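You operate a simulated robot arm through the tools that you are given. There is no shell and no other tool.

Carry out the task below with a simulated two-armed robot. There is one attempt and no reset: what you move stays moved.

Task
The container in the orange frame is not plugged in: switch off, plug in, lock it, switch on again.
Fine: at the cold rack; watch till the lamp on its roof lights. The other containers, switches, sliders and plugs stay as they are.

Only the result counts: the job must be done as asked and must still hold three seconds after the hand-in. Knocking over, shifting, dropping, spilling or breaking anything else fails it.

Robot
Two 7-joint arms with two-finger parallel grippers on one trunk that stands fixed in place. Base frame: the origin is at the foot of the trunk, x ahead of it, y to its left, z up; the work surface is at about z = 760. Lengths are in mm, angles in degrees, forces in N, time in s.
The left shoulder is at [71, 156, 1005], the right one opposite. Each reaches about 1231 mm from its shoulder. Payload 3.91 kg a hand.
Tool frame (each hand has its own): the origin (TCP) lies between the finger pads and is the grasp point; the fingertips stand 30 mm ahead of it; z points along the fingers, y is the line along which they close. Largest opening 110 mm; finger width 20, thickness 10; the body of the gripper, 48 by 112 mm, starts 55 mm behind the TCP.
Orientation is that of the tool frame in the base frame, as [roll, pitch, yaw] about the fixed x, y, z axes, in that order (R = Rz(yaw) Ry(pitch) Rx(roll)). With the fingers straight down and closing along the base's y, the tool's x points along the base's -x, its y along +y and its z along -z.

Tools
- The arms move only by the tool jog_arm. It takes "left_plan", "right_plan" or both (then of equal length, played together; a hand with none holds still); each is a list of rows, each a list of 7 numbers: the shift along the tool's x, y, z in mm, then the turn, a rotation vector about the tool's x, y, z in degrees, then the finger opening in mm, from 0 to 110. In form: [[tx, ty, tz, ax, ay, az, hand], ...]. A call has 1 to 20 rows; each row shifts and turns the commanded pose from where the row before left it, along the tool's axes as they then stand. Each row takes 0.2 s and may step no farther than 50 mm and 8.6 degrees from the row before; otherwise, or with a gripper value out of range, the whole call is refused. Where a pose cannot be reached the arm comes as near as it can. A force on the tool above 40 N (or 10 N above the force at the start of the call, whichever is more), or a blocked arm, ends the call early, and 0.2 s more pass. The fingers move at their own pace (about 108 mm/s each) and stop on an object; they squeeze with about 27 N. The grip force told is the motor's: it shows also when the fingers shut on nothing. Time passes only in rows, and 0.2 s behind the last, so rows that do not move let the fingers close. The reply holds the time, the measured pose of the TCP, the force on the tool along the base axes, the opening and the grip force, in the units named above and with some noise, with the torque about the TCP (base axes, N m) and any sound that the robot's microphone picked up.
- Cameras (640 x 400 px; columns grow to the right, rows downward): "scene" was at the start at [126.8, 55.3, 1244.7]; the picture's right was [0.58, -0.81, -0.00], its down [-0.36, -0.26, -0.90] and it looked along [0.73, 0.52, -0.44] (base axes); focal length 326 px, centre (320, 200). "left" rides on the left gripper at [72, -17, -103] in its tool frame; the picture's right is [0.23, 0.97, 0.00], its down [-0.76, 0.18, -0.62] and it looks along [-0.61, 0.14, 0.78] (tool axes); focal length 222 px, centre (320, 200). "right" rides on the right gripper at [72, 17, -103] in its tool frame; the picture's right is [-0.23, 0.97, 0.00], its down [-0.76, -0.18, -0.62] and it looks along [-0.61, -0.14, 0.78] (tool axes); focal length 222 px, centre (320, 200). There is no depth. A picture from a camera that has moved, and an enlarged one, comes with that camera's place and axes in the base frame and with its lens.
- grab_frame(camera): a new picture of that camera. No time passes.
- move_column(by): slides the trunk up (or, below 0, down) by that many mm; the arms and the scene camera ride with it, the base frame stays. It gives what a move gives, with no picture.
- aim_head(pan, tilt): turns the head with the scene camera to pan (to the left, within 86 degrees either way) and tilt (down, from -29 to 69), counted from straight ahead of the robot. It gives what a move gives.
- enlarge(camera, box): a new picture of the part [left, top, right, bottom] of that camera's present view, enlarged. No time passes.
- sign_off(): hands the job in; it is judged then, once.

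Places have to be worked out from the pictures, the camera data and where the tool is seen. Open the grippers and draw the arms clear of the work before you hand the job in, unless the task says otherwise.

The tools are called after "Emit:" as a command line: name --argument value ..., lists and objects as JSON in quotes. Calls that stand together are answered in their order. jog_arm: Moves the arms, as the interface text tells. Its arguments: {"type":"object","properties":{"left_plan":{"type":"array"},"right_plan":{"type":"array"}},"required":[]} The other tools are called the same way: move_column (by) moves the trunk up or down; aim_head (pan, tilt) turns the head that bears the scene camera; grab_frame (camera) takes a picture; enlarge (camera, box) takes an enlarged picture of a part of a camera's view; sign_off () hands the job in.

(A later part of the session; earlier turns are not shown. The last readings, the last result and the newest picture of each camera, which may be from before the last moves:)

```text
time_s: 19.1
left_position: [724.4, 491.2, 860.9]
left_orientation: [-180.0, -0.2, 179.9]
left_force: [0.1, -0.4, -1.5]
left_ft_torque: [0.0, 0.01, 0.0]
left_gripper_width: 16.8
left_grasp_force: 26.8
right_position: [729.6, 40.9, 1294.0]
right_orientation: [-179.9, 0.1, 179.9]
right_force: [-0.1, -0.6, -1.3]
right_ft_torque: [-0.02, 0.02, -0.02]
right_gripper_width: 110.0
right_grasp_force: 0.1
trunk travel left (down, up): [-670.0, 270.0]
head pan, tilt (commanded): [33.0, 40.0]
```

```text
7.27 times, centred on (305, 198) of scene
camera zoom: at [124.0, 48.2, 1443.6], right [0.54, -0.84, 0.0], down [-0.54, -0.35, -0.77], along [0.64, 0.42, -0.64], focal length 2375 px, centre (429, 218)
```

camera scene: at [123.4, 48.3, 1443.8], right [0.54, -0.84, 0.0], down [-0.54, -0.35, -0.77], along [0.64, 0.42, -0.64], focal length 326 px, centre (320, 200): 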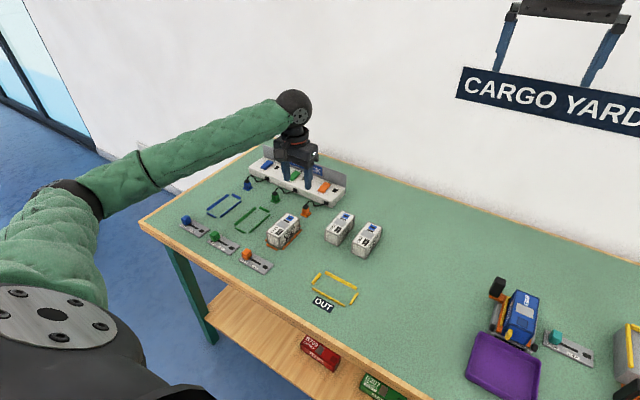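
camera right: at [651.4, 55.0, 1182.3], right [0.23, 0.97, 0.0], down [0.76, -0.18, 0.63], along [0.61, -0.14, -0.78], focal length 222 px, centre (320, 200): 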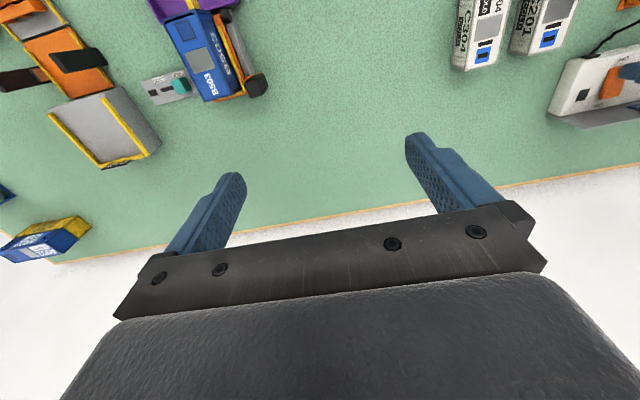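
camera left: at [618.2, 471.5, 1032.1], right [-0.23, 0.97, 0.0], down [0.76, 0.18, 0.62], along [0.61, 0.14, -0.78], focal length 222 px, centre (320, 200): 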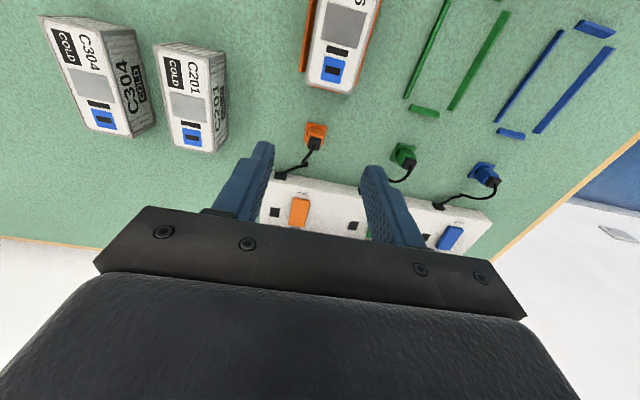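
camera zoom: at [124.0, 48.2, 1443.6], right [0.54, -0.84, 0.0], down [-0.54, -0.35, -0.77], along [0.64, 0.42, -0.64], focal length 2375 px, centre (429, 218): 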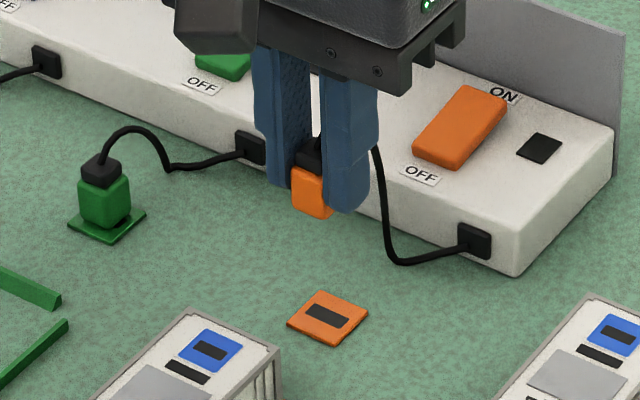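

The holder slot runs along y like the socket's slot, so no turning is needed; slot centre about (726.4, 490.1) against TCP (726, 491) at grasp. I'll raise another 20 mm and move toward the socket.

Emit:
jog_arm --left_plan '[[0, 0, -10, 0, 0, 0, 0], [0, 0, -10, 0, 0, 0, 0], [15, 0, 0, 0, 0, 0, 0], [20, 0, 0, 0, 0, 0, 0], [20, 0, 0, 0, 0, 0, 0], [15, 0, 0, 0, 0, 0, 0], [0, 0, 0, 0, 0, 0, 0]]'

Emit:
grab_frame --camera "left"

Emit:
enlarge --camera "left" --box '[240, 60, 400, 200]'

Emit:
enlarge --camera "scene" --box '[255, 180, 325, 255]'

```text
time_s: 20.7
left_position: [654.8, 490.1, 880.4]
left_orientation: [-180.0, 0.0, -180.0]
left_force: [0.1, -0.6, -1.2]
left_ft_torque: [-0.01, -0.01, -0.02]
left_gripper_width: 16.5
left_grasp_force: 27.3
right_position: [729.4, 40.9, 1293.3]
right_orientation: [-180.0, 0.0, -180.0]
right_force: [0.4, -0.3, 0.0]
right_ft_torque: [-0.01, 0.0, 0.02]
right_gripper_width: 109.9
right_grasp_force: 0.1
trunk travel left (down, up): [-670.0, 270.0]
head pan, tilt (commanded): [33.0, 40.0]
```

```text
taken
camera left: at [584.1, 473.6, 983.9], right [-0.23, 0.97, 0.0], down [0.76, 0.18, 0.62], along [0.61, 0.14, -0.78], focal length 222 px, centre (320, 200)
```

left: 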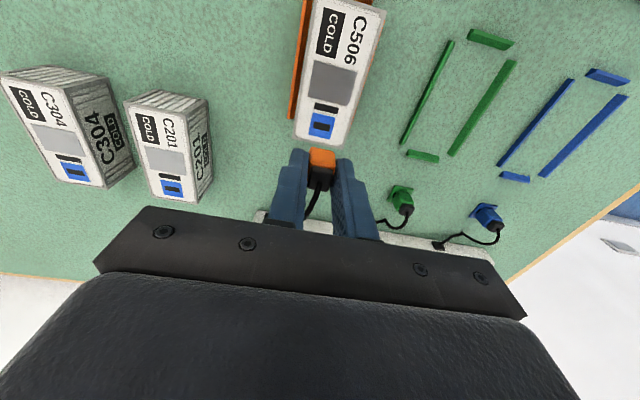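

```text
2.86 times, centred on (320, 130) of left
camera zoom: at [584.1, 473.6, 983.9], right [-0.23, 0.97, 0.0], down [0.76, 0.18, 0.62], along [0.61, 0.14, -0.78], focal length 635 px, centre (320, 400)
```

zoom: 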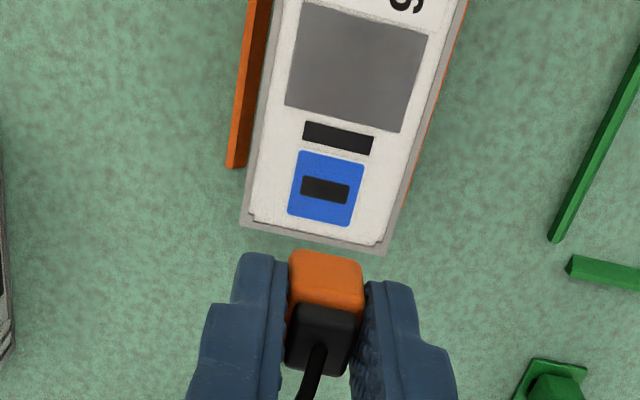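

```text
5.33 times, centred on (290, 218) of scene
camera zoom: at [124.3, 47.9, 1443.6], right [0.54, -0.84, 0.0], down [-0.54, -0.35, -0.77], along [0.64, 0.42, -0.64], focal length 1742 px, centre (480, 107)
```

zoom: 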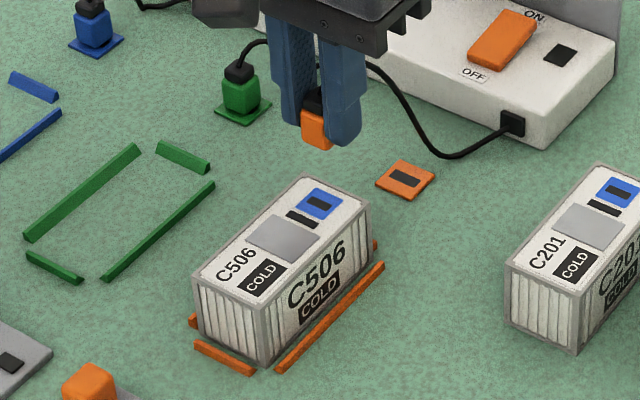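

The socket slot is at about (647.8, 490.1) and the held plug is centred near (656.6, 490.4), so I need about 8.8 mm in -x. I'll move there and go down 22 mm, staying above the roof, to recheck alignment.

Emit:
jog_arm --left_plan '[[4.4, -0.2, 5, 0, 0, 0, 0], [4.4, -0.1, 5, 0, 0, 0, 0], [0, 0, 6, 0, 0, 0, 0], [0, 0, 6, 0, 0, 0, 0], [0, 0, 0, 0, 0, 0, 0]]'

Emit:
enlarge --camera "left" --box '[260, 90, 380, 200]'

Emit:
enlarge --camera "scene" --box '[265, 190, 325, 240]'

```text
time_s: 21.9
left_position: [645.5, 490.6, 858.3]
left_orientation: [-180.0, 0.0, -180.0]
left_force: [-0.6, 0.7, -0.7]
left_ft_torque: [-0.02, -0.02, -0.03]
left_gripper_width: 16.9
left_grasp_force: 27.5
right_position: [729.3, 41.1, 1295.1]
right_orientation: [-179.9, 0.0, -179.9]
right_force: [-0.6, -0.2, 0.2]
right_ft_torque: [0.03, 0.0, -0.02]
right_gripper_width: 109.8
right_grasp_force: 0.1
trunk travel left (down, up): [-670.0, 270.0]
head pan, tilt (commanded): [33.0, 40.0]
```

```text
3.64 times, centred on (320, 145) of left
camera zoom: at [575.1, 473.4, 961.7], right [-0.23, 0.97, 0.0], down [0.76, 0.18, 0.62], along [0.61, 0.14, -0.78], focal length 808 px, centre (320, 400)
```

zoom: 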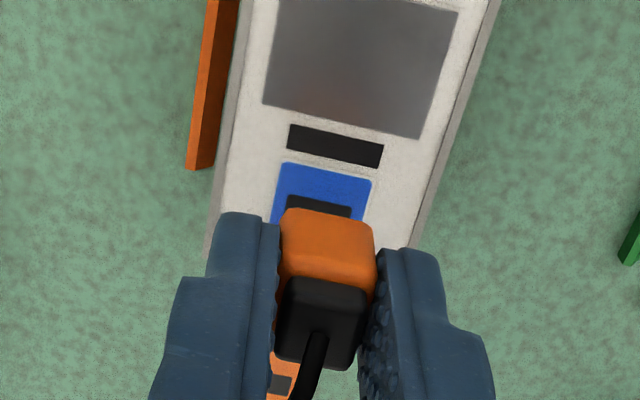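

```text
8.00 times, centred on (295, 215) of scene
camera zoom: at [123.8, 48.0, 1443.6], right [0.54, -0.84, 0.0], down [-0.54, -0.35, -0.77], along [0.64, 0.42, -0.64], focal length 2612 px, centre (520, 80)
```

zoom: 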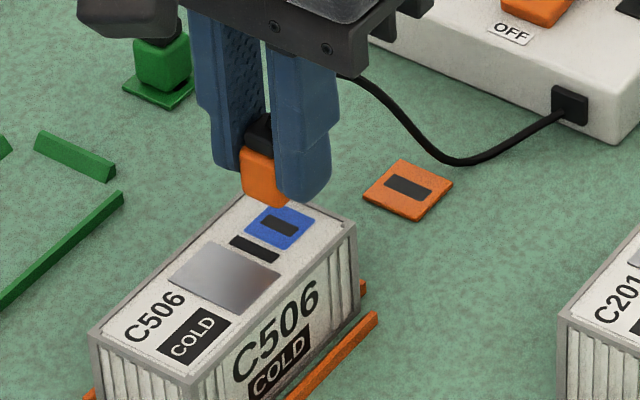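

Alignment looks right: TCP about (647.1, 490.4) with slot centre about (647.9, 490.0). I'll lower in 2 mm steps toward the socket, watching for contact.

Emit:
jog_arm --left_plan '[[-0.3, -0.3, 2, 0, 0, 0, 0], [0, 0, 2, 0, 0, 0, 0], [0, 0, 2, 0, 0, 0, 0], [0, 0, 2, 0, 0, 0, 0], [0, 0, 0, 0, 0, 0, 0]]'

Emit:
enlarge --camera "left" --box '[260, 90, 380, 200]'

Emit:
enlarge --camera "scene" --box '[265, 190, 325, 240]'

```text
time_s: 23.1
left_position: [646.9, 489.4, 851.5]
left_orientation: [-179.9, 0.1, -179.9]
left_force: [0.5, -0.5, -0.5]
left_ft_torque: [0.0, 0.02, -0.01]
left_gripper_width: 16.9
left_grasp_force: 27.2
right_position: [728.9, 40.6, 1294.5]
right_orientation: [180.0, 0.1, 179.9]
right_force: [0.3, -0.5, 0.4]
right_ft_torque: [-0.02, 0.01, 0.02]
right_gripper_width: 110.0
right_grasp_force: 0.1
trunk travel left (down, up): [-670.0, 270.0]
head pan, tilt (commanded): [33.0, 40.0]
```

```text
3.64 times, centred on (320, 145) of left
camera zoom: at [575.8, 473.2, 953.7], right [-0.23, 0.97, 0.0], down [0.76, 0.18, 0.62], along [0.61, 0.14, -0.78], focal length 808 px, centre (320, 400)
```

zoom: 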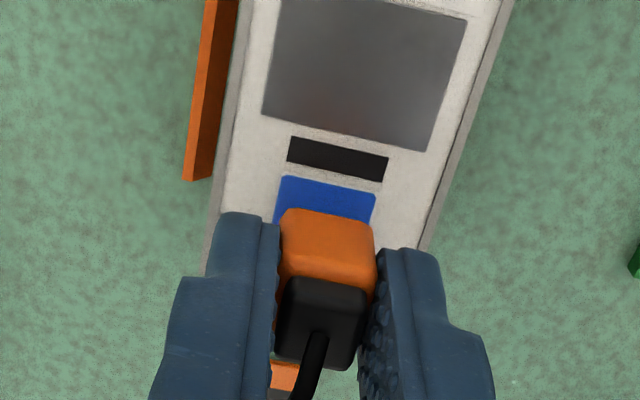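

```text
8.00 times, centred on (295, 215) of scene
camera zoom: at [123.8, 48.0, 1443.6], right [0.54, -0.84, 0.0], down [-0.54, -0.35, -0.77], along [0.64, 0.42, -0.64], focal length 2612 px, centre (520, 80)
```

zoom: 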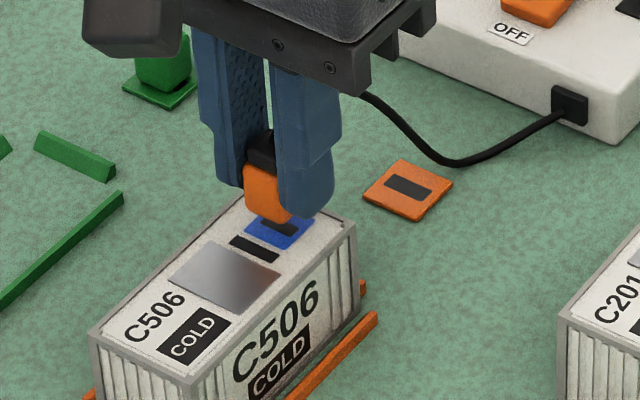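

Still no contact and the plug is within about 0.5 mm of the slot. I'll continue down in 1.5–2 mm steps to seat it.

Emit:
jog_arm --left_plan '[[0.3, -0.3, 2, 0, 0, 0, 0], [0, 0, 1.5, 0, 0, 0, 0], [0, 0, 1.5, 0, 0, 0, 0], [0, 0, 1.5, 0, 0, 0, 0], [0, 0, 0, 0, 0, 0, 0]]'

Emit:
enlarge --camera "left" --box '[260, 90, 380, 200]'

Emit:
enlarge --camera "scene" --box '[265, 190, 325, 240]'

```text
time_s: 24.3
left_position: [645.8, 489.3, 843.7]
left_orientation: [-179.9, 0.1, 180.0]
left_force: [-0.1, -0.7, -0.7]
left_ft_torque: [0.01, -0.01, -0.01]
left_gripper_width: 16.9
left_grasp_force: 26.5
right_position: [728.5, 41.5, 1294.8]
right_orientation: [180.0, 0.0, 179.9]
right_force: [-0.4, -0.2, -0.1]
right_ft_torque: [-0.01, 0.01, -0.02]
right_gripper_width: 109.9
right_grasp_force: 0.1
trunk travel left (down, up): [-670.0, 270.0]
head pan, tilt (commanded): [33.0, 40.0]
```

```text
3.64 times, centred on (320, 145) of left
camera zoom: at [575.5, 473.0, 946.9], right [-0.23, 0.97, 0.0], down [0.76, 0.18, 0.62], along [0.61, 0.14, -0.78], focal length 808 px, centre (320, 400)
```

zoom: 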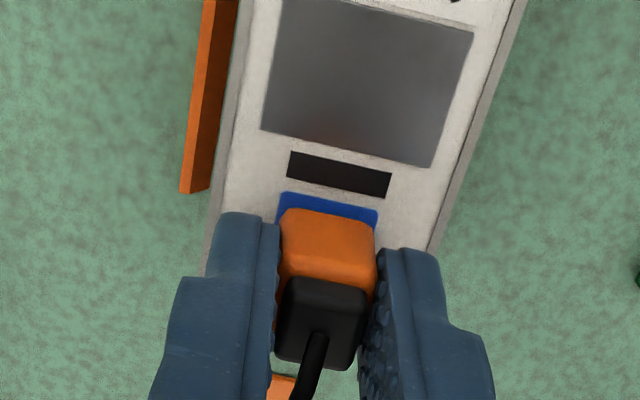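

```text
8.00 times, centred on (295, 215) of scene
camera zoom: at [123.8, 48.0, 1443.6], right [0.54, -0.84, 0.0], down [-0.54, -0.35, -0.77], along [0.64, 0.42, -0.64], focal length 2612 px, centre (520, 80)
```

zoom: 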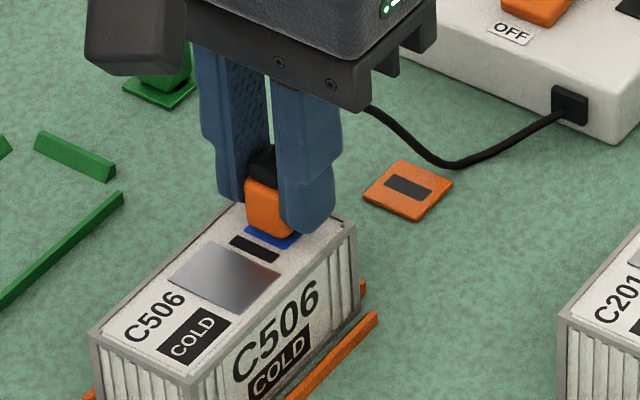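

Plug bottom is about 1–2 mm above the roof, still without resistance. I'll press down a few more 1 mm steps.

Emit:
jog_arm --left_plan '[[0, 0, 1, 0, 0, 0, 0], [0, 0, 1, 0, 0, 0, 0], [0, 0, 1, 0, 0, 0, 0], [0, 0, 0, 0, 0, 0, 0]]'

Emit:
enlarge --camera "left" --box '[260, 90, 380, 200]'

Emit:
enlarge --camera "scene" --box '[265, 190, 325, 240]'

```text
time_s: 25.3
left_position: [646.6, 489.5, 842.0]
left_orientation: [180.0, 0.0, -180.0]
left_force: [1.7, 1.2, 7.1]
left_ft_torque: [0.09, -0.06, -0.01]
left_gripper_width: 16.8
left_grasp_force: 26.9
right_position: [728.4, 41.3, 1293.9]
right_orientation: [179.9, 0.0, -180.0]
right_force: [0.0, 0.0, 0.5]
right_ft_torque: [0.02, 0.0, 0.02]
right_gripper_width: 110.2
right_grasp_force: 0.1
trunk travel left (down, up): [-670.0, 270.0]
head pan, tilt (commanded): [33.0, 40.0]
```

```text
3.64 times, centred on (320, 145) of left
camera zoom: at [575.3, 472.6, 944.8], right [-0.23, 0.97, 0.0], down [0.76, 0.18, 0.62], along [0.61, 0.14, -0.78], focal length 808 px, centre (320, 400)
```

zoom: 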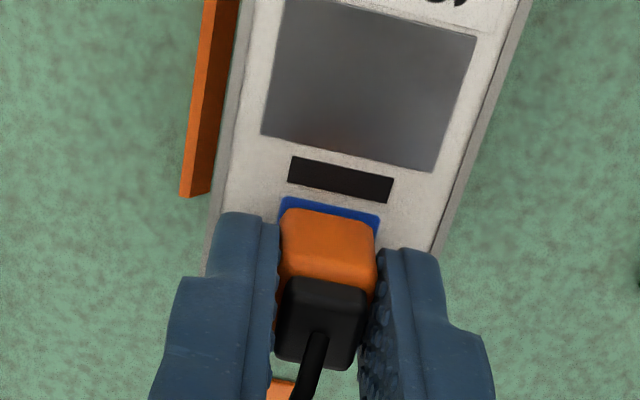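

```text
8.00 times, centred on (295, 215) of scene
camera zoom: at [123.5, 47.8, 1443.8], right [0.54, -0.84, 0.0], down [-0.54, -0.35, -0.77], along [0.64, 0.42, -0.64], focal length 2612 px, centre (520, 80)
```

zoom: 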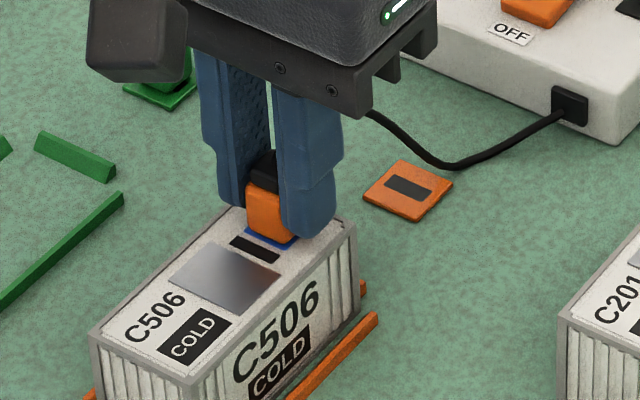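

Contact at last: 7 N upward with the body near the roof. I'll press a little further to see whether it seats firmly.

Emit:
jog_arm --left_plan '[[0, 0, 1, 0, 0, 0, 0], [0, 0, 0, 0, 0, 0, 0]]'

Emit:
enlarge --camera "left" --box '[270, 110, 370, 200]'

Emit:
enlarge --camera "scene" --box '[275, 200, 310, 230]'

```text
time_s: 25.9
left_position: [645.9, 488.3, 841.6]
left_orientation: [-179.9, 0.1, -180.0]
left_force: [5.0, 2.4, 18.1]
left_ft_torque: [0.09, -0.15, 0.0]
left_gripper_width: 16.7
left_grasp_force: 26.8
right_position: [728.4, 40.6, 1295.8]
right_orientation: [180.0, 0.0, -180.0]
right_force: [0.2, -0.6, 0.0]
right_ft_torque: [-0.01, 0.08, 0.0]
right_gripper_width: 110.1
right_grasp_force: 0.1
trunk travel left (down, up): [-670.0, 270.0]
head pan, tilt (commanded): [33.0, 40.0]
```

```text
4.44 times, centred on (320, 155) of left
camera zoom: at [574.9, 472.5, 944.6], right [-0.23, 0.97, 0.0], down [0.76, 0.18, 0.62], along [0.61, 0.14, -0.78], focal length 987 px, centre (320, 400)
```

zoom: 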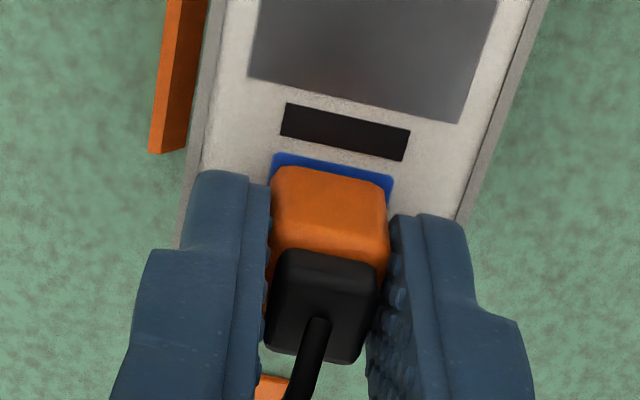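

```text
13.33 times, centred on (292, 215) of scene
camera zoom: at [123.1, 47.3, 1443.9], right [0.54, -0.84, 0.0], down [-0.54, -0.35, -0.77], along [0.64, 0.42, -0.64], focal length 4354 px, centre (687, 0)
```

zoom: 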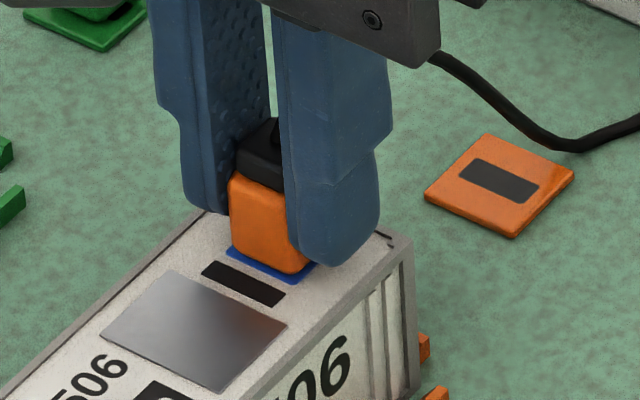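

The contact is stiff (18 N for 0.2 mm), so it is either seated or resting on the rim. I'll zoom in very closely on the plug's base to judge.

Emit:
enlarge --camera "scene" --box '[286, 210, 302, 222]'

Emit:
enlarge --camera "left" --box '[300, 140, 345, 170]'

Emit:
grab_frame --camera "right"

```text
16.00 times, centred on (294, 216) of scene
camera zoom: at [123.1, 47.3, 1443.9], right [0.54, -0.84, 0.0], down [-0.54, -0.35, -0.77], along [0.64, 0.42, -0.64], focal length 5225 px, centre (736, -56)
```

zoom: 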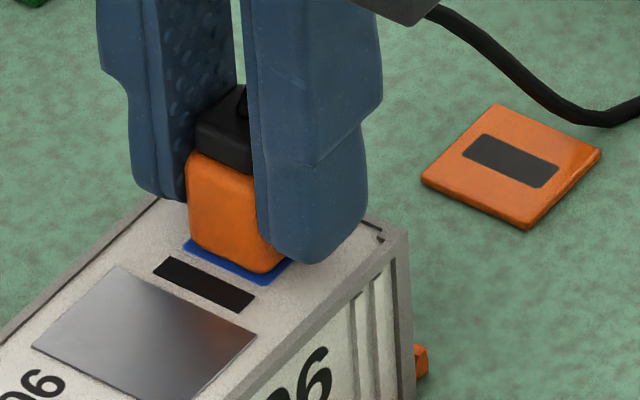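

```text
13.33 times, centred on (322, 155) of left
camera zoom: at [574.9, 472.5, 944.6], right [-0.23, 0.97, 0.0], down [0.76, 0.18, 0.62], along [0.61, 0.14, -0.78], focal length 2962 px, centre (287, 800)
```

zoom: 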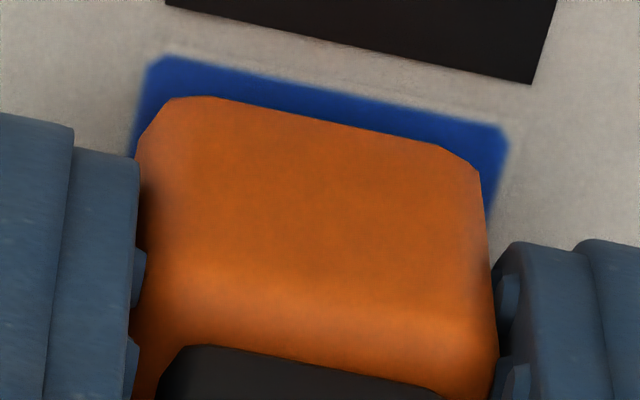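

```text
taken
camera right: at [656.4, 58.2, 1397.8], right [0.23, 0.97, 0.0], down [0.76, -0.18, 0.62], along [0.61, -0.14, -0.78], focal length 222 px, centre (320, 200)
```

right: 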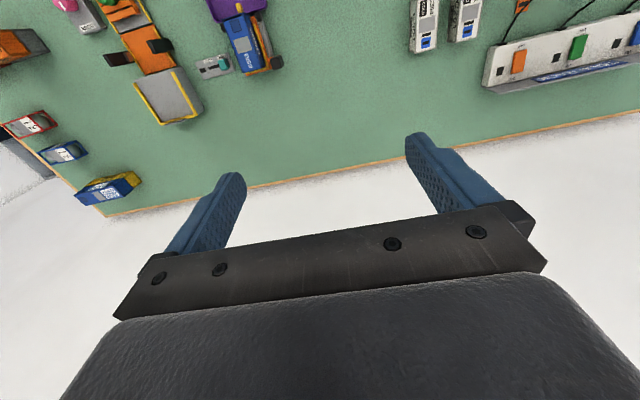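

The body's bottom edge measures level with the roof (within about 1 mm), its footprint sits over the blue socket, and the contact is stiff, so the plug is seated. I'll ease the pressure, then open the fingers.

Emit:
jog_arm --left_plan '[[0, 0, -1, 0, 0, 0, 0], [0, 0, 0, 0, 0, 0, 20], [0, 0, 0, 0, 0, 0, 26], [0, 0, 0, 0, 0, 0, 36], [0, 0, 0, 0, 0, 0, 44]]'

Emit:
enlarge --camera "left" --box '[270, 100, 370, 190]'

Emit:
enlarge --camera "scene" --box '[275, 200, 310, 230]'

```text
time_s: 27.1
left_position: [646.3, 488.4, 841.3]
left_orientation: [-179.9, 0.0, -180.0]
left_force: [0.1, -0.3, 0.6]
left_ft_torque: [0.01, 0.0, -0.02]
left_gripper_width: 44.0
left_grasp_force: 0.1
right_position: [730.4, 40.7, 1293.2]
right_orientation: [180.0, -0.1, 179.9]
right_force: [1.1, 0.4, 0.5]
right_ft_torque: [0.0, 0.0, -0.04]
right_gripper_width: 110.0
right_grasp_force: 0.0
trunk travel left (down, up): [-670.0, 270.0]
head pan, tilt (commanded): [33.0, 40.0]
```

```text
4.44 times, centred on (320, 145) of left
camera zoom: at [574.9, 472.7, 944.3], right [-0.23, 0.97, 0.0], down [0.76, 0.18, 0.62], along [0.61, 0.14, -0.78], focal length 987 px, centre (320, 444)
```

zoom: 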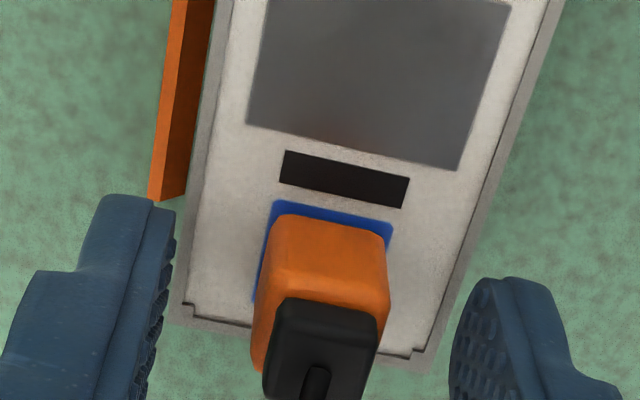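

```text
13.33 times, centred on (292, 215) of scene
camera zoom: at [123.7, 47.9, 1443.6], right [0.54, -0.84, 0.0], down [-0.54, -0.35, -0.77], along [0.64, 0.42, -0.64], focal length 4354 px, centre (687, 0)
```

zoom: 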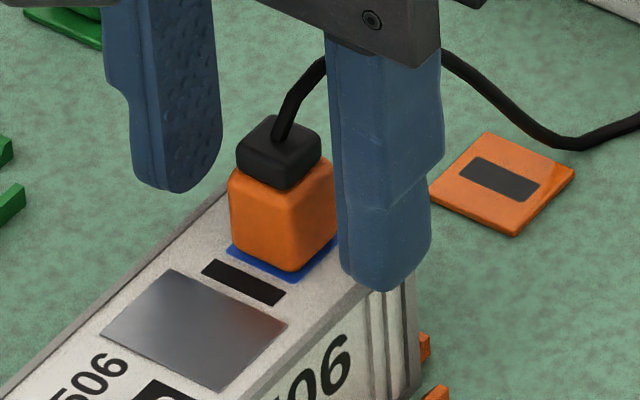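

The plug stands flush and upright in the socket after release. I'll lift the left hand straight up clear of it.

Emit:
jog_arm --left_plan '[[0, 0, -8, 0, 0, 0, 44], [0, 0, -12, 0, 0, 0, 44], [0, 0, -20, 0, 0, 0, 44], [0, 0, -30, 0, 0, 0, 44], [0, 0, -30, 0, 0, 0, 44], [0, 0, 0, 0, 0, 0, 44]]'

Emit:
enlarge --camera "left" --box '[240, 40, 400, 180]'

Emit:
enlarge --camera "scene" --box '[265, 190, 325, 240]'

Emit:
grab_frame --camera "scene"

```text
time_s: 28.5
left_position: [645.5, 488.8, 940.4]
left_orientation: [179.9, -0.2, 180.0]
left_force: [0.4, 0.2, -0.2]
left_ft_torque: [-0.04, -0.02, 0.01]
left_gripper_width: 43.9
left_grasp_force: 0.1
right_position: [729.0, 40.5, 1294.6]
right_orientation: [180.0, 0.0, -180.0]
right_force: [-0.4, -0.3, -0.4]
right_ft_torque: [0.0, 0.01, 0.04]
right_gripper_width: 110.0
right_grasp_force: 0.1
trunk travel left (down, up): [-670.0, 270.0]
head pan, tilt (commanded): [33.0, 40.0]
```

```text
2.86 times, centred on (320, 110) of left
camera zoom: at [575.2, 473.0, 1043.9], right [-0.23, 0.97, 0.0], down [0.76, 0.18, 0.62], along [0.61, 0.14, -0.78], focal length 635 px, centre (320, 457)
```

zoom: 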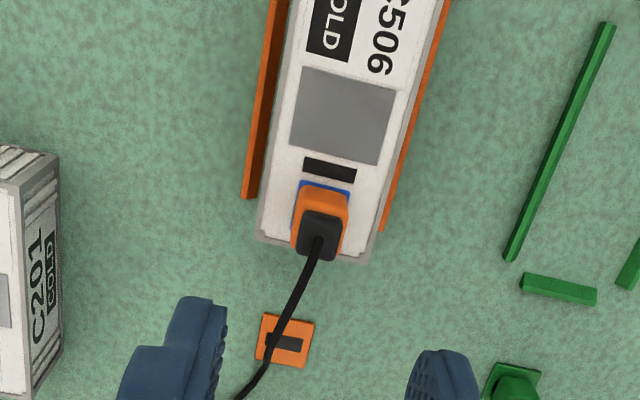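

```text
8.00 times, centred on (295, 215) of scene
camera zoom: at [123.9, 48.3, 1443.6], right [0.54, -0.84, 0.0], down [-0.54, -0.35, -0.77], along [0.64, 0.42, -0.64], focal length 2612 px, centre (520, 80)
```

zoom: 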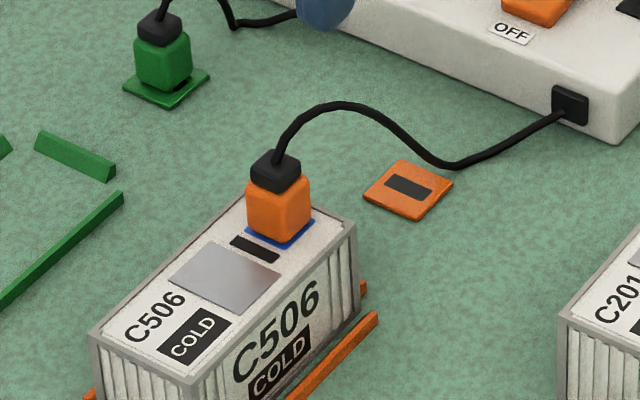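

```text
taken
camera scene: at [123.9, 48.3, 1443.6], right [0.54, -0.84, 0.0], down [-0.54, -0.35, -0.77], along [0.64, 0.42, -0.64], focal length 326 px, centre (320, 200)
```

scene: 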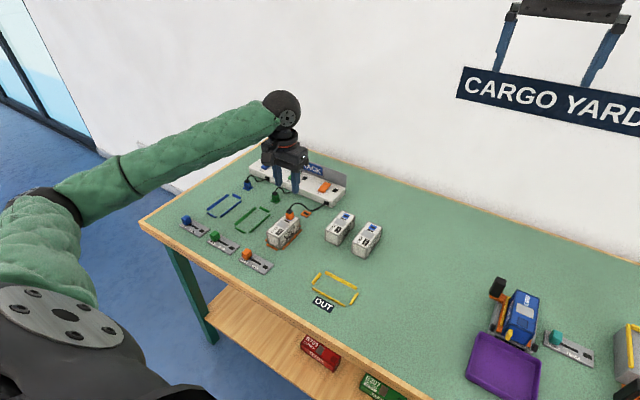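

The plug remains seated (cap top about z = 835). Next is the orange slider, whose knob is near (492, 514) with LOCK about 35 mm toward -y. I'll move above it for a close look.

Emit:
jog_arm --left_plan '[[38, 6, 0, 0, 0, 0, 44], [38, 6, 0, 0, 0, 0, 44], [38, 6, 0, 0, 0, 0, 44], [38, 6, 0, 0, 0, 0, 44], [0, 0, 20, 0, 0, 0, 44], [0, 0, 20, 0, 0, 0, 44], [0, 0, 0, 0, 0, 0, 44]]'

Emit:
grab_frame --camera "left"

Emit:
enlarge --camera "left" --box '[240, 40, 400, 180]'

Emit:
enlarge --camera "scene" --box '[170, 205, 280, 280]'

Emit:
grab_frame --camera "scene"

```text
time_s: 30.1
left_position: [493.8, 513.1, 902.0]
left_orientation: [179.9, 0.0, -180.0]
left_force: [1.1, -0.3, -0.3]
left_ft_torque: [0.0, 0.01, -0.03]
left_gripper_width: 43.7
left_grasp_force: 0.1
right_position: [729.0, 40.1, 1294.0]
right_orientation: [180.0, 0.0, 180.0]
right_force: [-0.1, -0.1, -0.2]
right_ft_torque: [0.01, 0.01, 0.02]
right_gripper_width: 110.2
right_grasp_force: 0.1
trunk travel left (down, up): [-670.0, 270.0]
head pan, tilt (commanded): [33.0, 40.0]
```

```text
taken
camera left: at [423.2, 496.3, 1004.7], right [-0.23, 0.97, 0.0], down [0.76, 0.18, 0.62], along [0.61, 0.14, -0.78], focal length 222 px, centre (320, 200)
```

left: 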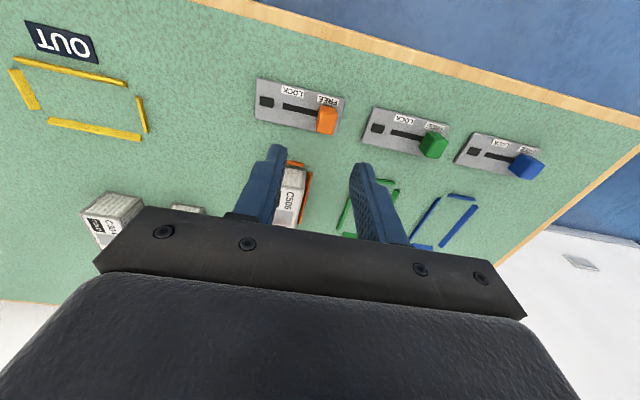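

```text
2.86 times, centred on (320, 110) of left
camera zoom: at [423.2, 496.3, 1004.7], right [-0.23, 0.97, 0.0], down [0.76, 0.18, 0.62], along [0.61, 0.14, -0.78], focal length 635 px, centre (320, 457)
```

zoom: 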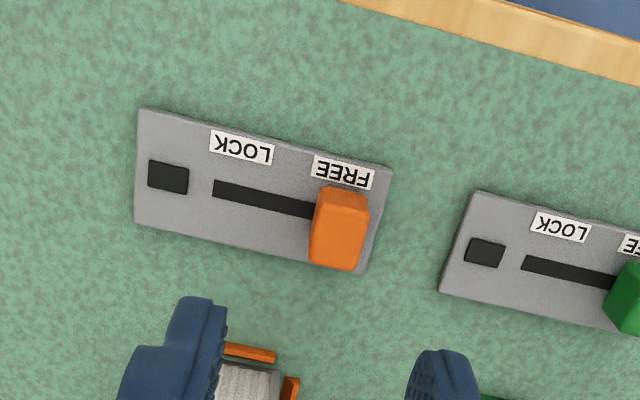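

```text
5.33 times, centred on (225, 242) of scene
camera zoom: at [123.6, 47.2, 1443.7], right [0.54, -0.84, 0.0], down [-0.54, -0.35, -0.77], along [0.64, 0.42, -0.64], focal length 1742 px, centre (827, -27)
```

zoom: 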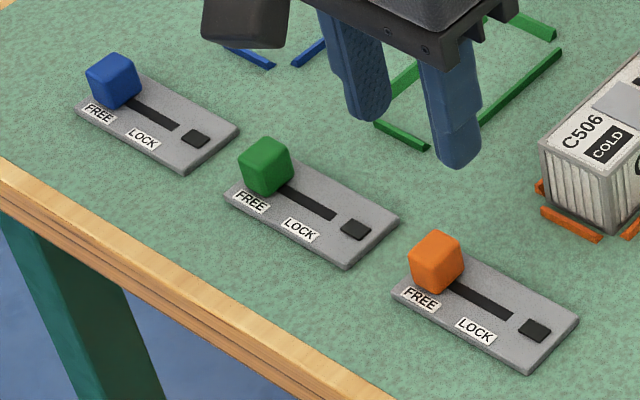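

```text
taken
camera scene: at [123.6, 47.2, 1443.7], right [0.54, -0.84, 0.0], down [-0.54, -0.35, -0.77], along [0.64, 0.42, -0.64], focal length 326 px, centre (320, 200)
```

scene: 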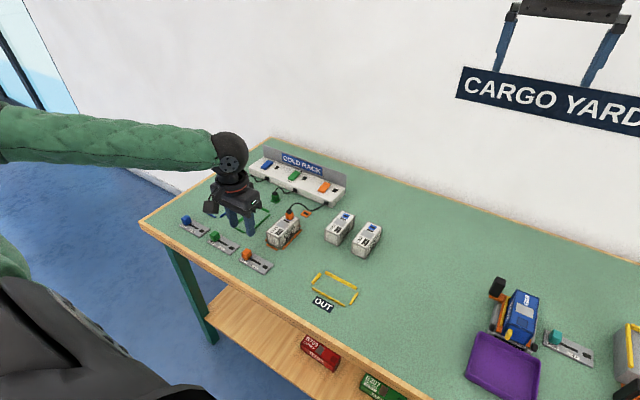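

The plate spans x 476–516 and y 447–535, with the knob at about (498, 520), FREE near y = 518 and LOCK near y = 482. I'll centre over the knob and lower partway.

Emit:
jog_arm --left_plan '[[-1, 3.1, 20, 0, 0, 0, 44], [-1, 3.1, 20, 0, 0, 0, 44], [0, 0, 20, 0, 0, 0, 44], [0, 0, 0, 0, 0, 0, 44]]'

Emit:
enlarge --camera "left" --box '[220, 50, 420, 210]'

Emit:
enlarge --camera "scene" --box '[200, 215, 290, 280]'

```text
time_s: 31.1
left_position: [495.7, 518.7, 840.4]
left_orientation: [180.0, 0.0, 180.0]
left_force: [0.6, -1.1, -0.2]
left_ft_torque: [0.01, 0.01, 0.02]
left_gripper_width: 44.0
left_grasp_force: 0.1
right_position: [727.7, 41.8, 1294.2]
right_orientation: [-180.0, 0.0, 180.0]
right_force: [-0.7, -0.2, 1.1]
right_ft_torque: [-0.01, 0.01, 0.02]
right_gripper_width: 109.8
right_grasp_force: 0.1
trunk travel left (down, up): [-670.0, 270.0]
head pan, tilt (commanded): [33.0, 40.0]
```

```text
2.50 times, centred on (320, 130) of left
camera zoom: at [424.8, 502.7, 943.9], right [-0.23, 0.97, 0.0], down [0.76, 0.18, 0.62], along [0.61, 0.14, -0.78], focal length 555 px, centre (320, 375)
```

zoom: 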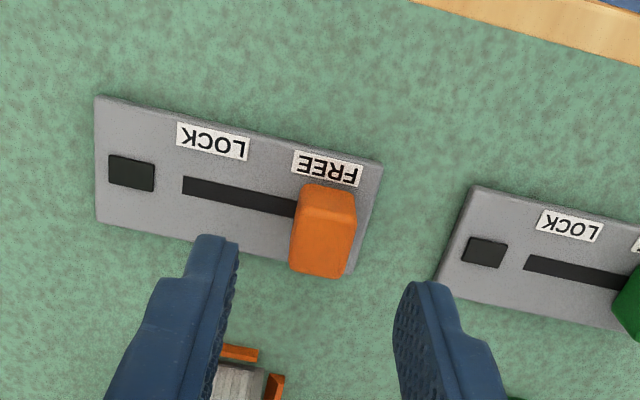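

```text
6.15 times, centred on (245, 248) of scene
camera zoom: at [123.6, 47.7, 1443.7], right [0.54, -0.84, 0.0], down [-0.54, -0.35, -0.77], along [0.64, 0.42, -0.64], focal length 2010 px, centre (782, -92)
```

zoom: 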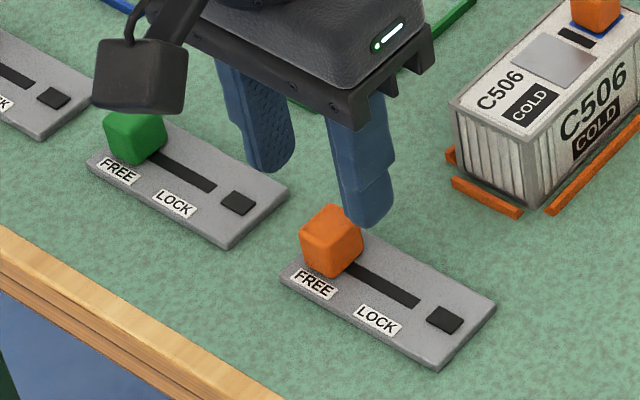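

The knob is at about (497, 521.5), its top near z = 785. I'll shift +1.5 mm in y and lower the fingers around it so the tips stay above the plate.

Emit:
jog_arm --left_plan '[[0, 1.5, 12, 0, 0, 0, 44], [0, 0, 12, 0, 0, 0, 44], [0, 0, 8, 0, 0, 0, 44], [0, 0, 4, 0, 0, 0, 44], [0, 0, 0, 0, 0, 0, 44]]'

Emit:
enlarge --camera "left" --box '[220, 80, 420, 240]'

Emit:
enlarge --camera "scene" --box '[200, 215, 290, 280]'

```text
time_s: 32.3
left_position: [494.6, 521.4, 804.1]
left_orientation: [179.9, 0.0, 180.0]
left_force: [-0.1, -0.3, 0.1]
left_ft_torque: [0.02, 0.02, 0.02]
left_gripper_width: 44.3
left_grasp_force: 0.0
right_position: [730.0, 41.1, 1294.3]
right_orientation: [-180.0, 0.0, 179.9]
right_force: [-0.8, -0.3, 0.2]
right_ft_torque: [-0.01, 0.01, 0.0]
right_gripper_width: 110.2
right_grasp_force: 0.0
trunk travel left (down, up): [-670.0, 270.0]
head pan, tilt (commanded): [33.0, 40.0]
```

```text
2.50 times, centred on (320, 160) of left
camera zoom: at [425.2, 504.7, 908.3], right [-0.23, 0.97, 0.0], down [0.76, 0.18, 0.62], along [0.61, 0.14, -0.78], focal length 555 px, centre (320, 300)
```

zoom: 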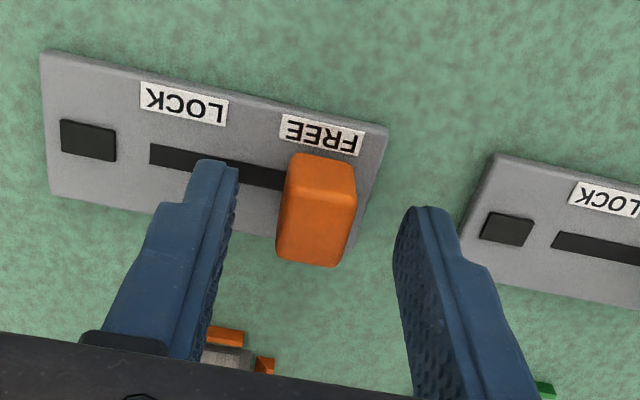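

```text
6.15 times, centred on (245, 248) of scene
camera zoom: at [123.7, 48.0, 1443.6], right [0.54, -0.84, 0.0], down [-0.54, -0.35, -0.77], along [0.64, 0.42, -0.64], focal length 2010 px, centre (782, -92)
```

zoom: 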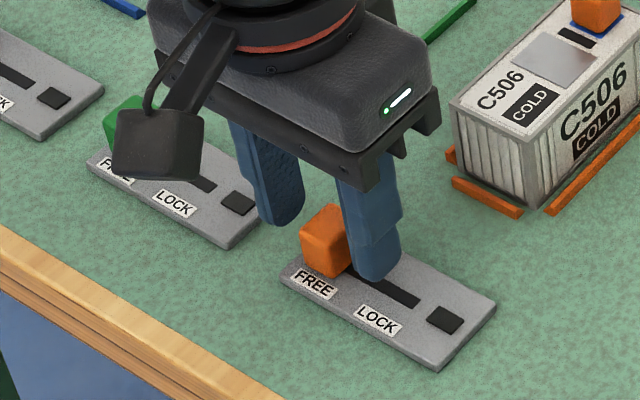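

The fingers straddle the knob with the tips about 8 mm above the plate. I'll lower 2 mm, narrow the opening to bracket the knob loosely, and slide it -y toward LOCK.

Emit:
jog_arm --left_plan '[[0, 0, 2, 0, 0, 0, 30], [0, 0, 0, 0, 0, 0, 24], [0, 0, 0, 0, 0, 0, 24], [0, -3, 0, 0, 0, 0, 24], [0, -4, 0, 0, 0, 0, 24], [0, -4, 0, 0, 0, 0, 24], [0, -4, 0, 0, 0, 0, 24], [0, -4, 0, 0, 0, 0, 24], [0, -4, 0, 0, 0, 0, 24], [0, -4, 0, 0, 0, 0, 24], [0, -4, 0, 0, 0, 0, 24], [0, -3, 0, 0, 0, 0, 24], [0, 0, 0, 0, 0, 0, 24]]'

Emit:
enlarge --camera "left" --box '[220, 80, 420, 240]'

Emit:
enlarge --camera "scene" --box '[200, 215, 290, 280]'

```text
time_s: 35.1
left_position: [495.3, 486.3, 804.0]
left_orientation: [180.0, 0.0, -179.9]
left_force: [-0.8, -0.2, 0.1]
left_ft_torque: [0.06, 0.01, 0.0]
left_gripper_width: 24.1
left_grasp_force: 0.0
right_position: [729.6, 41.2, 1294.8]
right_orientation: [180.0, 0.1, -179.9]
right_force: [0.5, 0.4, 0.6]
right_ft_torque: [0.0, 0.01, -0.02]
right_gripper_width: 109.8
right_grasp_force: 0.0
trunk travel left (down, up): [-670.0, 270.0]
head pan, tilt (commanded): [33.0, 40.0]
```

```text
2.50 times, centred on (320, 160) of left
camera zoom: at [425.3, 470.4, 906.4], right [-0.23, 0.97, 0.0], down [0.76, 0.18, 0.62], along [0.61, 0.14, -0.78], focal length 555 px, centre (320, 300)
```

zoom: 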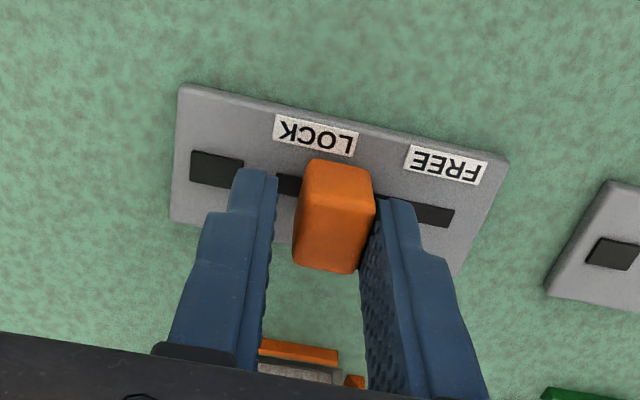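

```text
6.15 times, centred on (245, 248) of scene
camera zoom: at [123.7, 48.0, 1443.6], right [0.54, -0.84, 0.0], down [-0.54, -0.35, -0.77], along [0.64, 0.42, -0.64], focal length 2010 px, centre (782, -92)
```

zoom: 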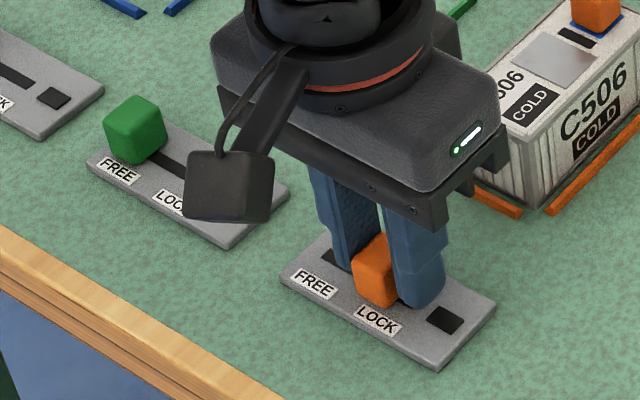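

The knob has slid near LOCK with no resistance. I'll keep pushing in small steps until it reaches its stop.

Emit:
jog_arm --left_plan '[[0, -2, 0, 0, 0, 0, 24], [0, -2, 0, 0, 0, 0, 24], [0, -1.5, 0, 0, 0, 0, 24], [0, 0, 0, 0, 0, 0, 24]]'

Emit:
enlarge --camera "left" --box '[220, 80, 420, 240]'

Emit:
enlarge --camera "scene" --box '[200, 215, 290, 280]'

```text
time_s: 36.1
left_position: [496.4, 482.4, 803.3]
left_orientation: [180.0, 0.0, 179.9]
left_force: [0.5, -0.1, -0.2]
left_ft_torque: [0.01, 0.04, 0.02]
left_gripper_width: 24.2
left_grasp_force: 0.0
right_position: [728.6, 40.9, 1295.5]
right_orientation: [-180.0, 0.0, -179.9]
right_force: [-0.4, 0.0, 0.0]
right_ft_torque: [0.0, -0.01, 0.01]
right_gripper_width: 110.1
right_grasp_force: 0.0
trunk travel left (down, up): [-670.0, 270.0]
head pan, tilt (commanded): [33.0, 40.0]
```

```text
2.50 times, centred on (320, 160) of left
camera zoom: at [425.1, 464.7, 906.5], right [-0.23, 0.97, 0.0], down [0.76, 0.18, 0.62], along [0.61, 0.14, -0.78], focal length 555 px, centre (320, 300)
```

zoom: 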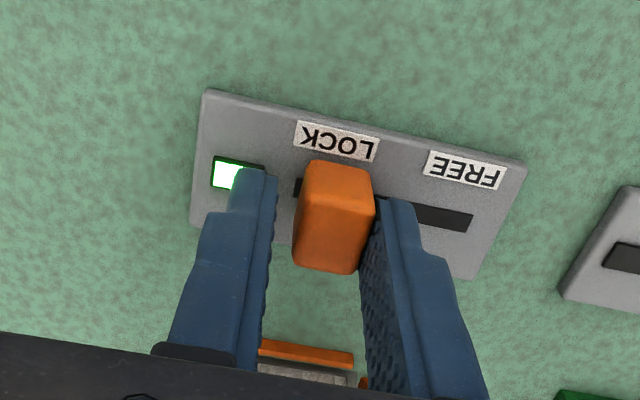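

```text
6.15 times, centred on (245, 248) of scene
camera zoom: at [123.7, 48.0, 1443.6], right [0.54, -0.84, 0.0], down [-0.54, -0.35, -0.77], along [0.64, 0.42, -0.64], focal length 2010 px, centre (782, -92)
```

zoom: 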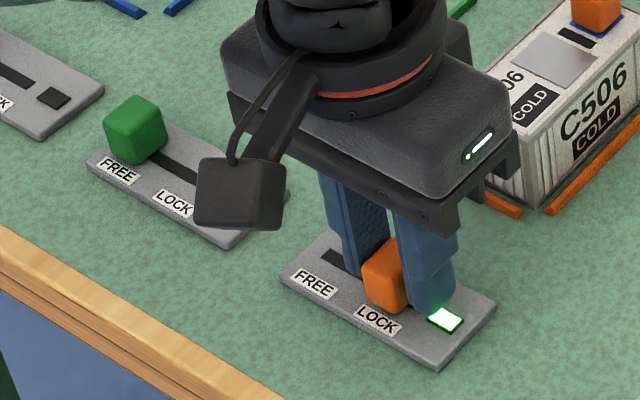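

The lock indicator lit green. I'll nudge another 2 mm for margin, then open and lift clear.

Emit:
jog_arm --left_plan '[[0, -1, 0, 0, 0, 0, 24], [0, -1, 0, 0, 0, 0, 24], [0, 0, 0, 0, 0, 0, 24]]'

Emit:
enlarge --camera "left" --box '[220, 80, 420, 240]'

```text
time_s: 36.9
left_position: [497.2, 480.2, 802.9]
left_orientation: [179.9, 0.0, -180.0]
left_force: [0.0, 0.2, 0.6]
left_ft_torque: [0.0, -0.02, 0.0]
left_gripper_width: 23.8
left_grasp_force: 0.0
right_position: [729.7, 40.2, 1292.9]
right_orientation: [180.0, 0.0, -180.0]
right_force: [0.5, 0.4, 0.3]
right_ft_torque: [-0.02, -0.01, 0.0]
right_gripper_width: 110.0
right_grasp_force: 0.0
trunk travel left (down, up): [-670.0, 270.0]
head pan, tilt (commanded): [33.0, 40.0]
```

```text
2.50 times, centred on (320, 160) of left
camera zoom: at [425.3, 463.0, 906.5], right [-0.23, 0.97, 0.0], down [0.76, 0.18, 0.62], along [0.61, 0.14, -0.78], focal length 555 px, centre (320, 300)
```

zoom: 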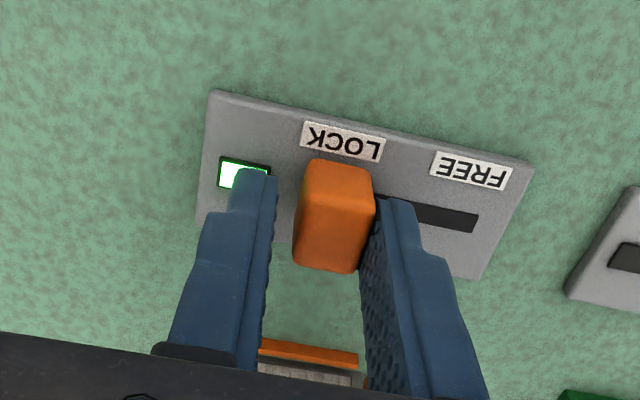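

Lock is set and lit. I'll open the fingers and lift straight up.

Emit:
jog_arm --left_plan '[[0, 0, 0, 0, 0, 0, 34], [0, 0, 0, 0, 0, 0, 44], [0, 0, -10, 0, 0, 0, 44], [0, 0, -25, 0, 0, 0, 44], [0, 0, -35, 0, 0, 0, 44], [0, 0, -35, 0, 0, 0, 44], [0, 0, -35, 0, 0, 0, 20], [0, 0, 0, 0, 0, 0, 0], [0, 0, 0, 0, 0, 0, 0]]'

Emit:
enlarge --camera "scene" --box '[170, 140, 390, 280]'

Emit:
grab_frame --camera "left"

```text
time_s: 38.9
left_position: [495.3, 480.5, 944.1]
left_orientation: [-180.0, 0.1, -180.0]
left_force: [0.1, -0.5, 1.1]
left_ft_torque: [-0.03, -0.02, -0.01]
left_gripper_width: 0.0
left_grasp_force: 27.0
right_position: [729.0, 41.4, 1295.7]
right_orientation: [-180.0, -0.1, -180.0]
right_force: [-0.3, -0.3, -0.2]
right_ft_torque: [0.02, 0.03, -0.01]
right_gripper_width: 110.3
right_grasp_force: 0.1
trunk travel left (down, up): [-670.0, 270.0]
head pan, tilt (commanded): [33.0, 40.0]
```

```text
2.86 times, centred on (280, 210) of scene
camera zoom: at [123.5, 47.8, 1443.7], right [0.54, -0.84, 0.0], down [-0.54, -0.35, -0.77], along [0.64, 0.42, -0.64], focal length 933 px, centre (434, 171)
```

zoom: 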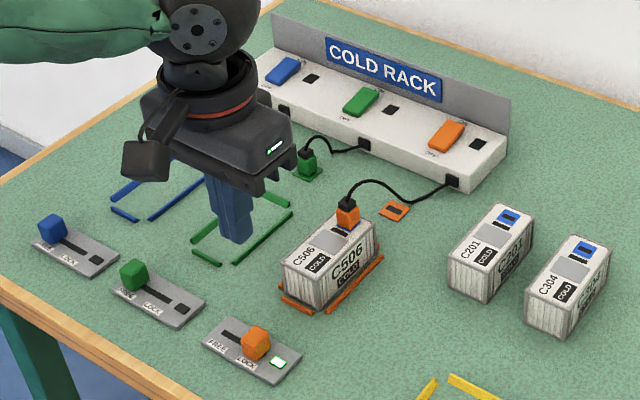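

```text
taken
camera left: at [424.4, 463.7, 1046.6], right [-0.23, 0.97, 0.0], down [0.76, 0.18, 0.62], along [0.61, 0.14, -0.78], focal length 222 px, centre (320, 200)
```

left: 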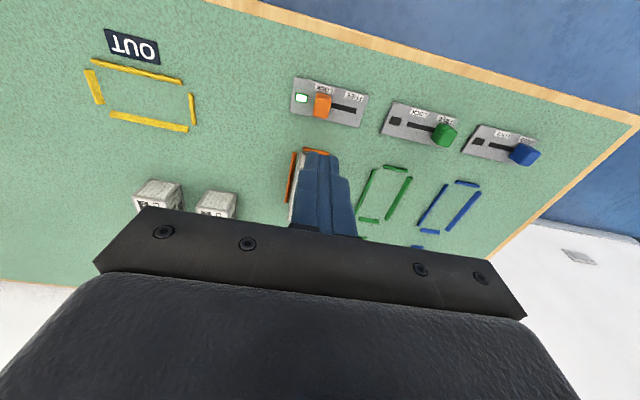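

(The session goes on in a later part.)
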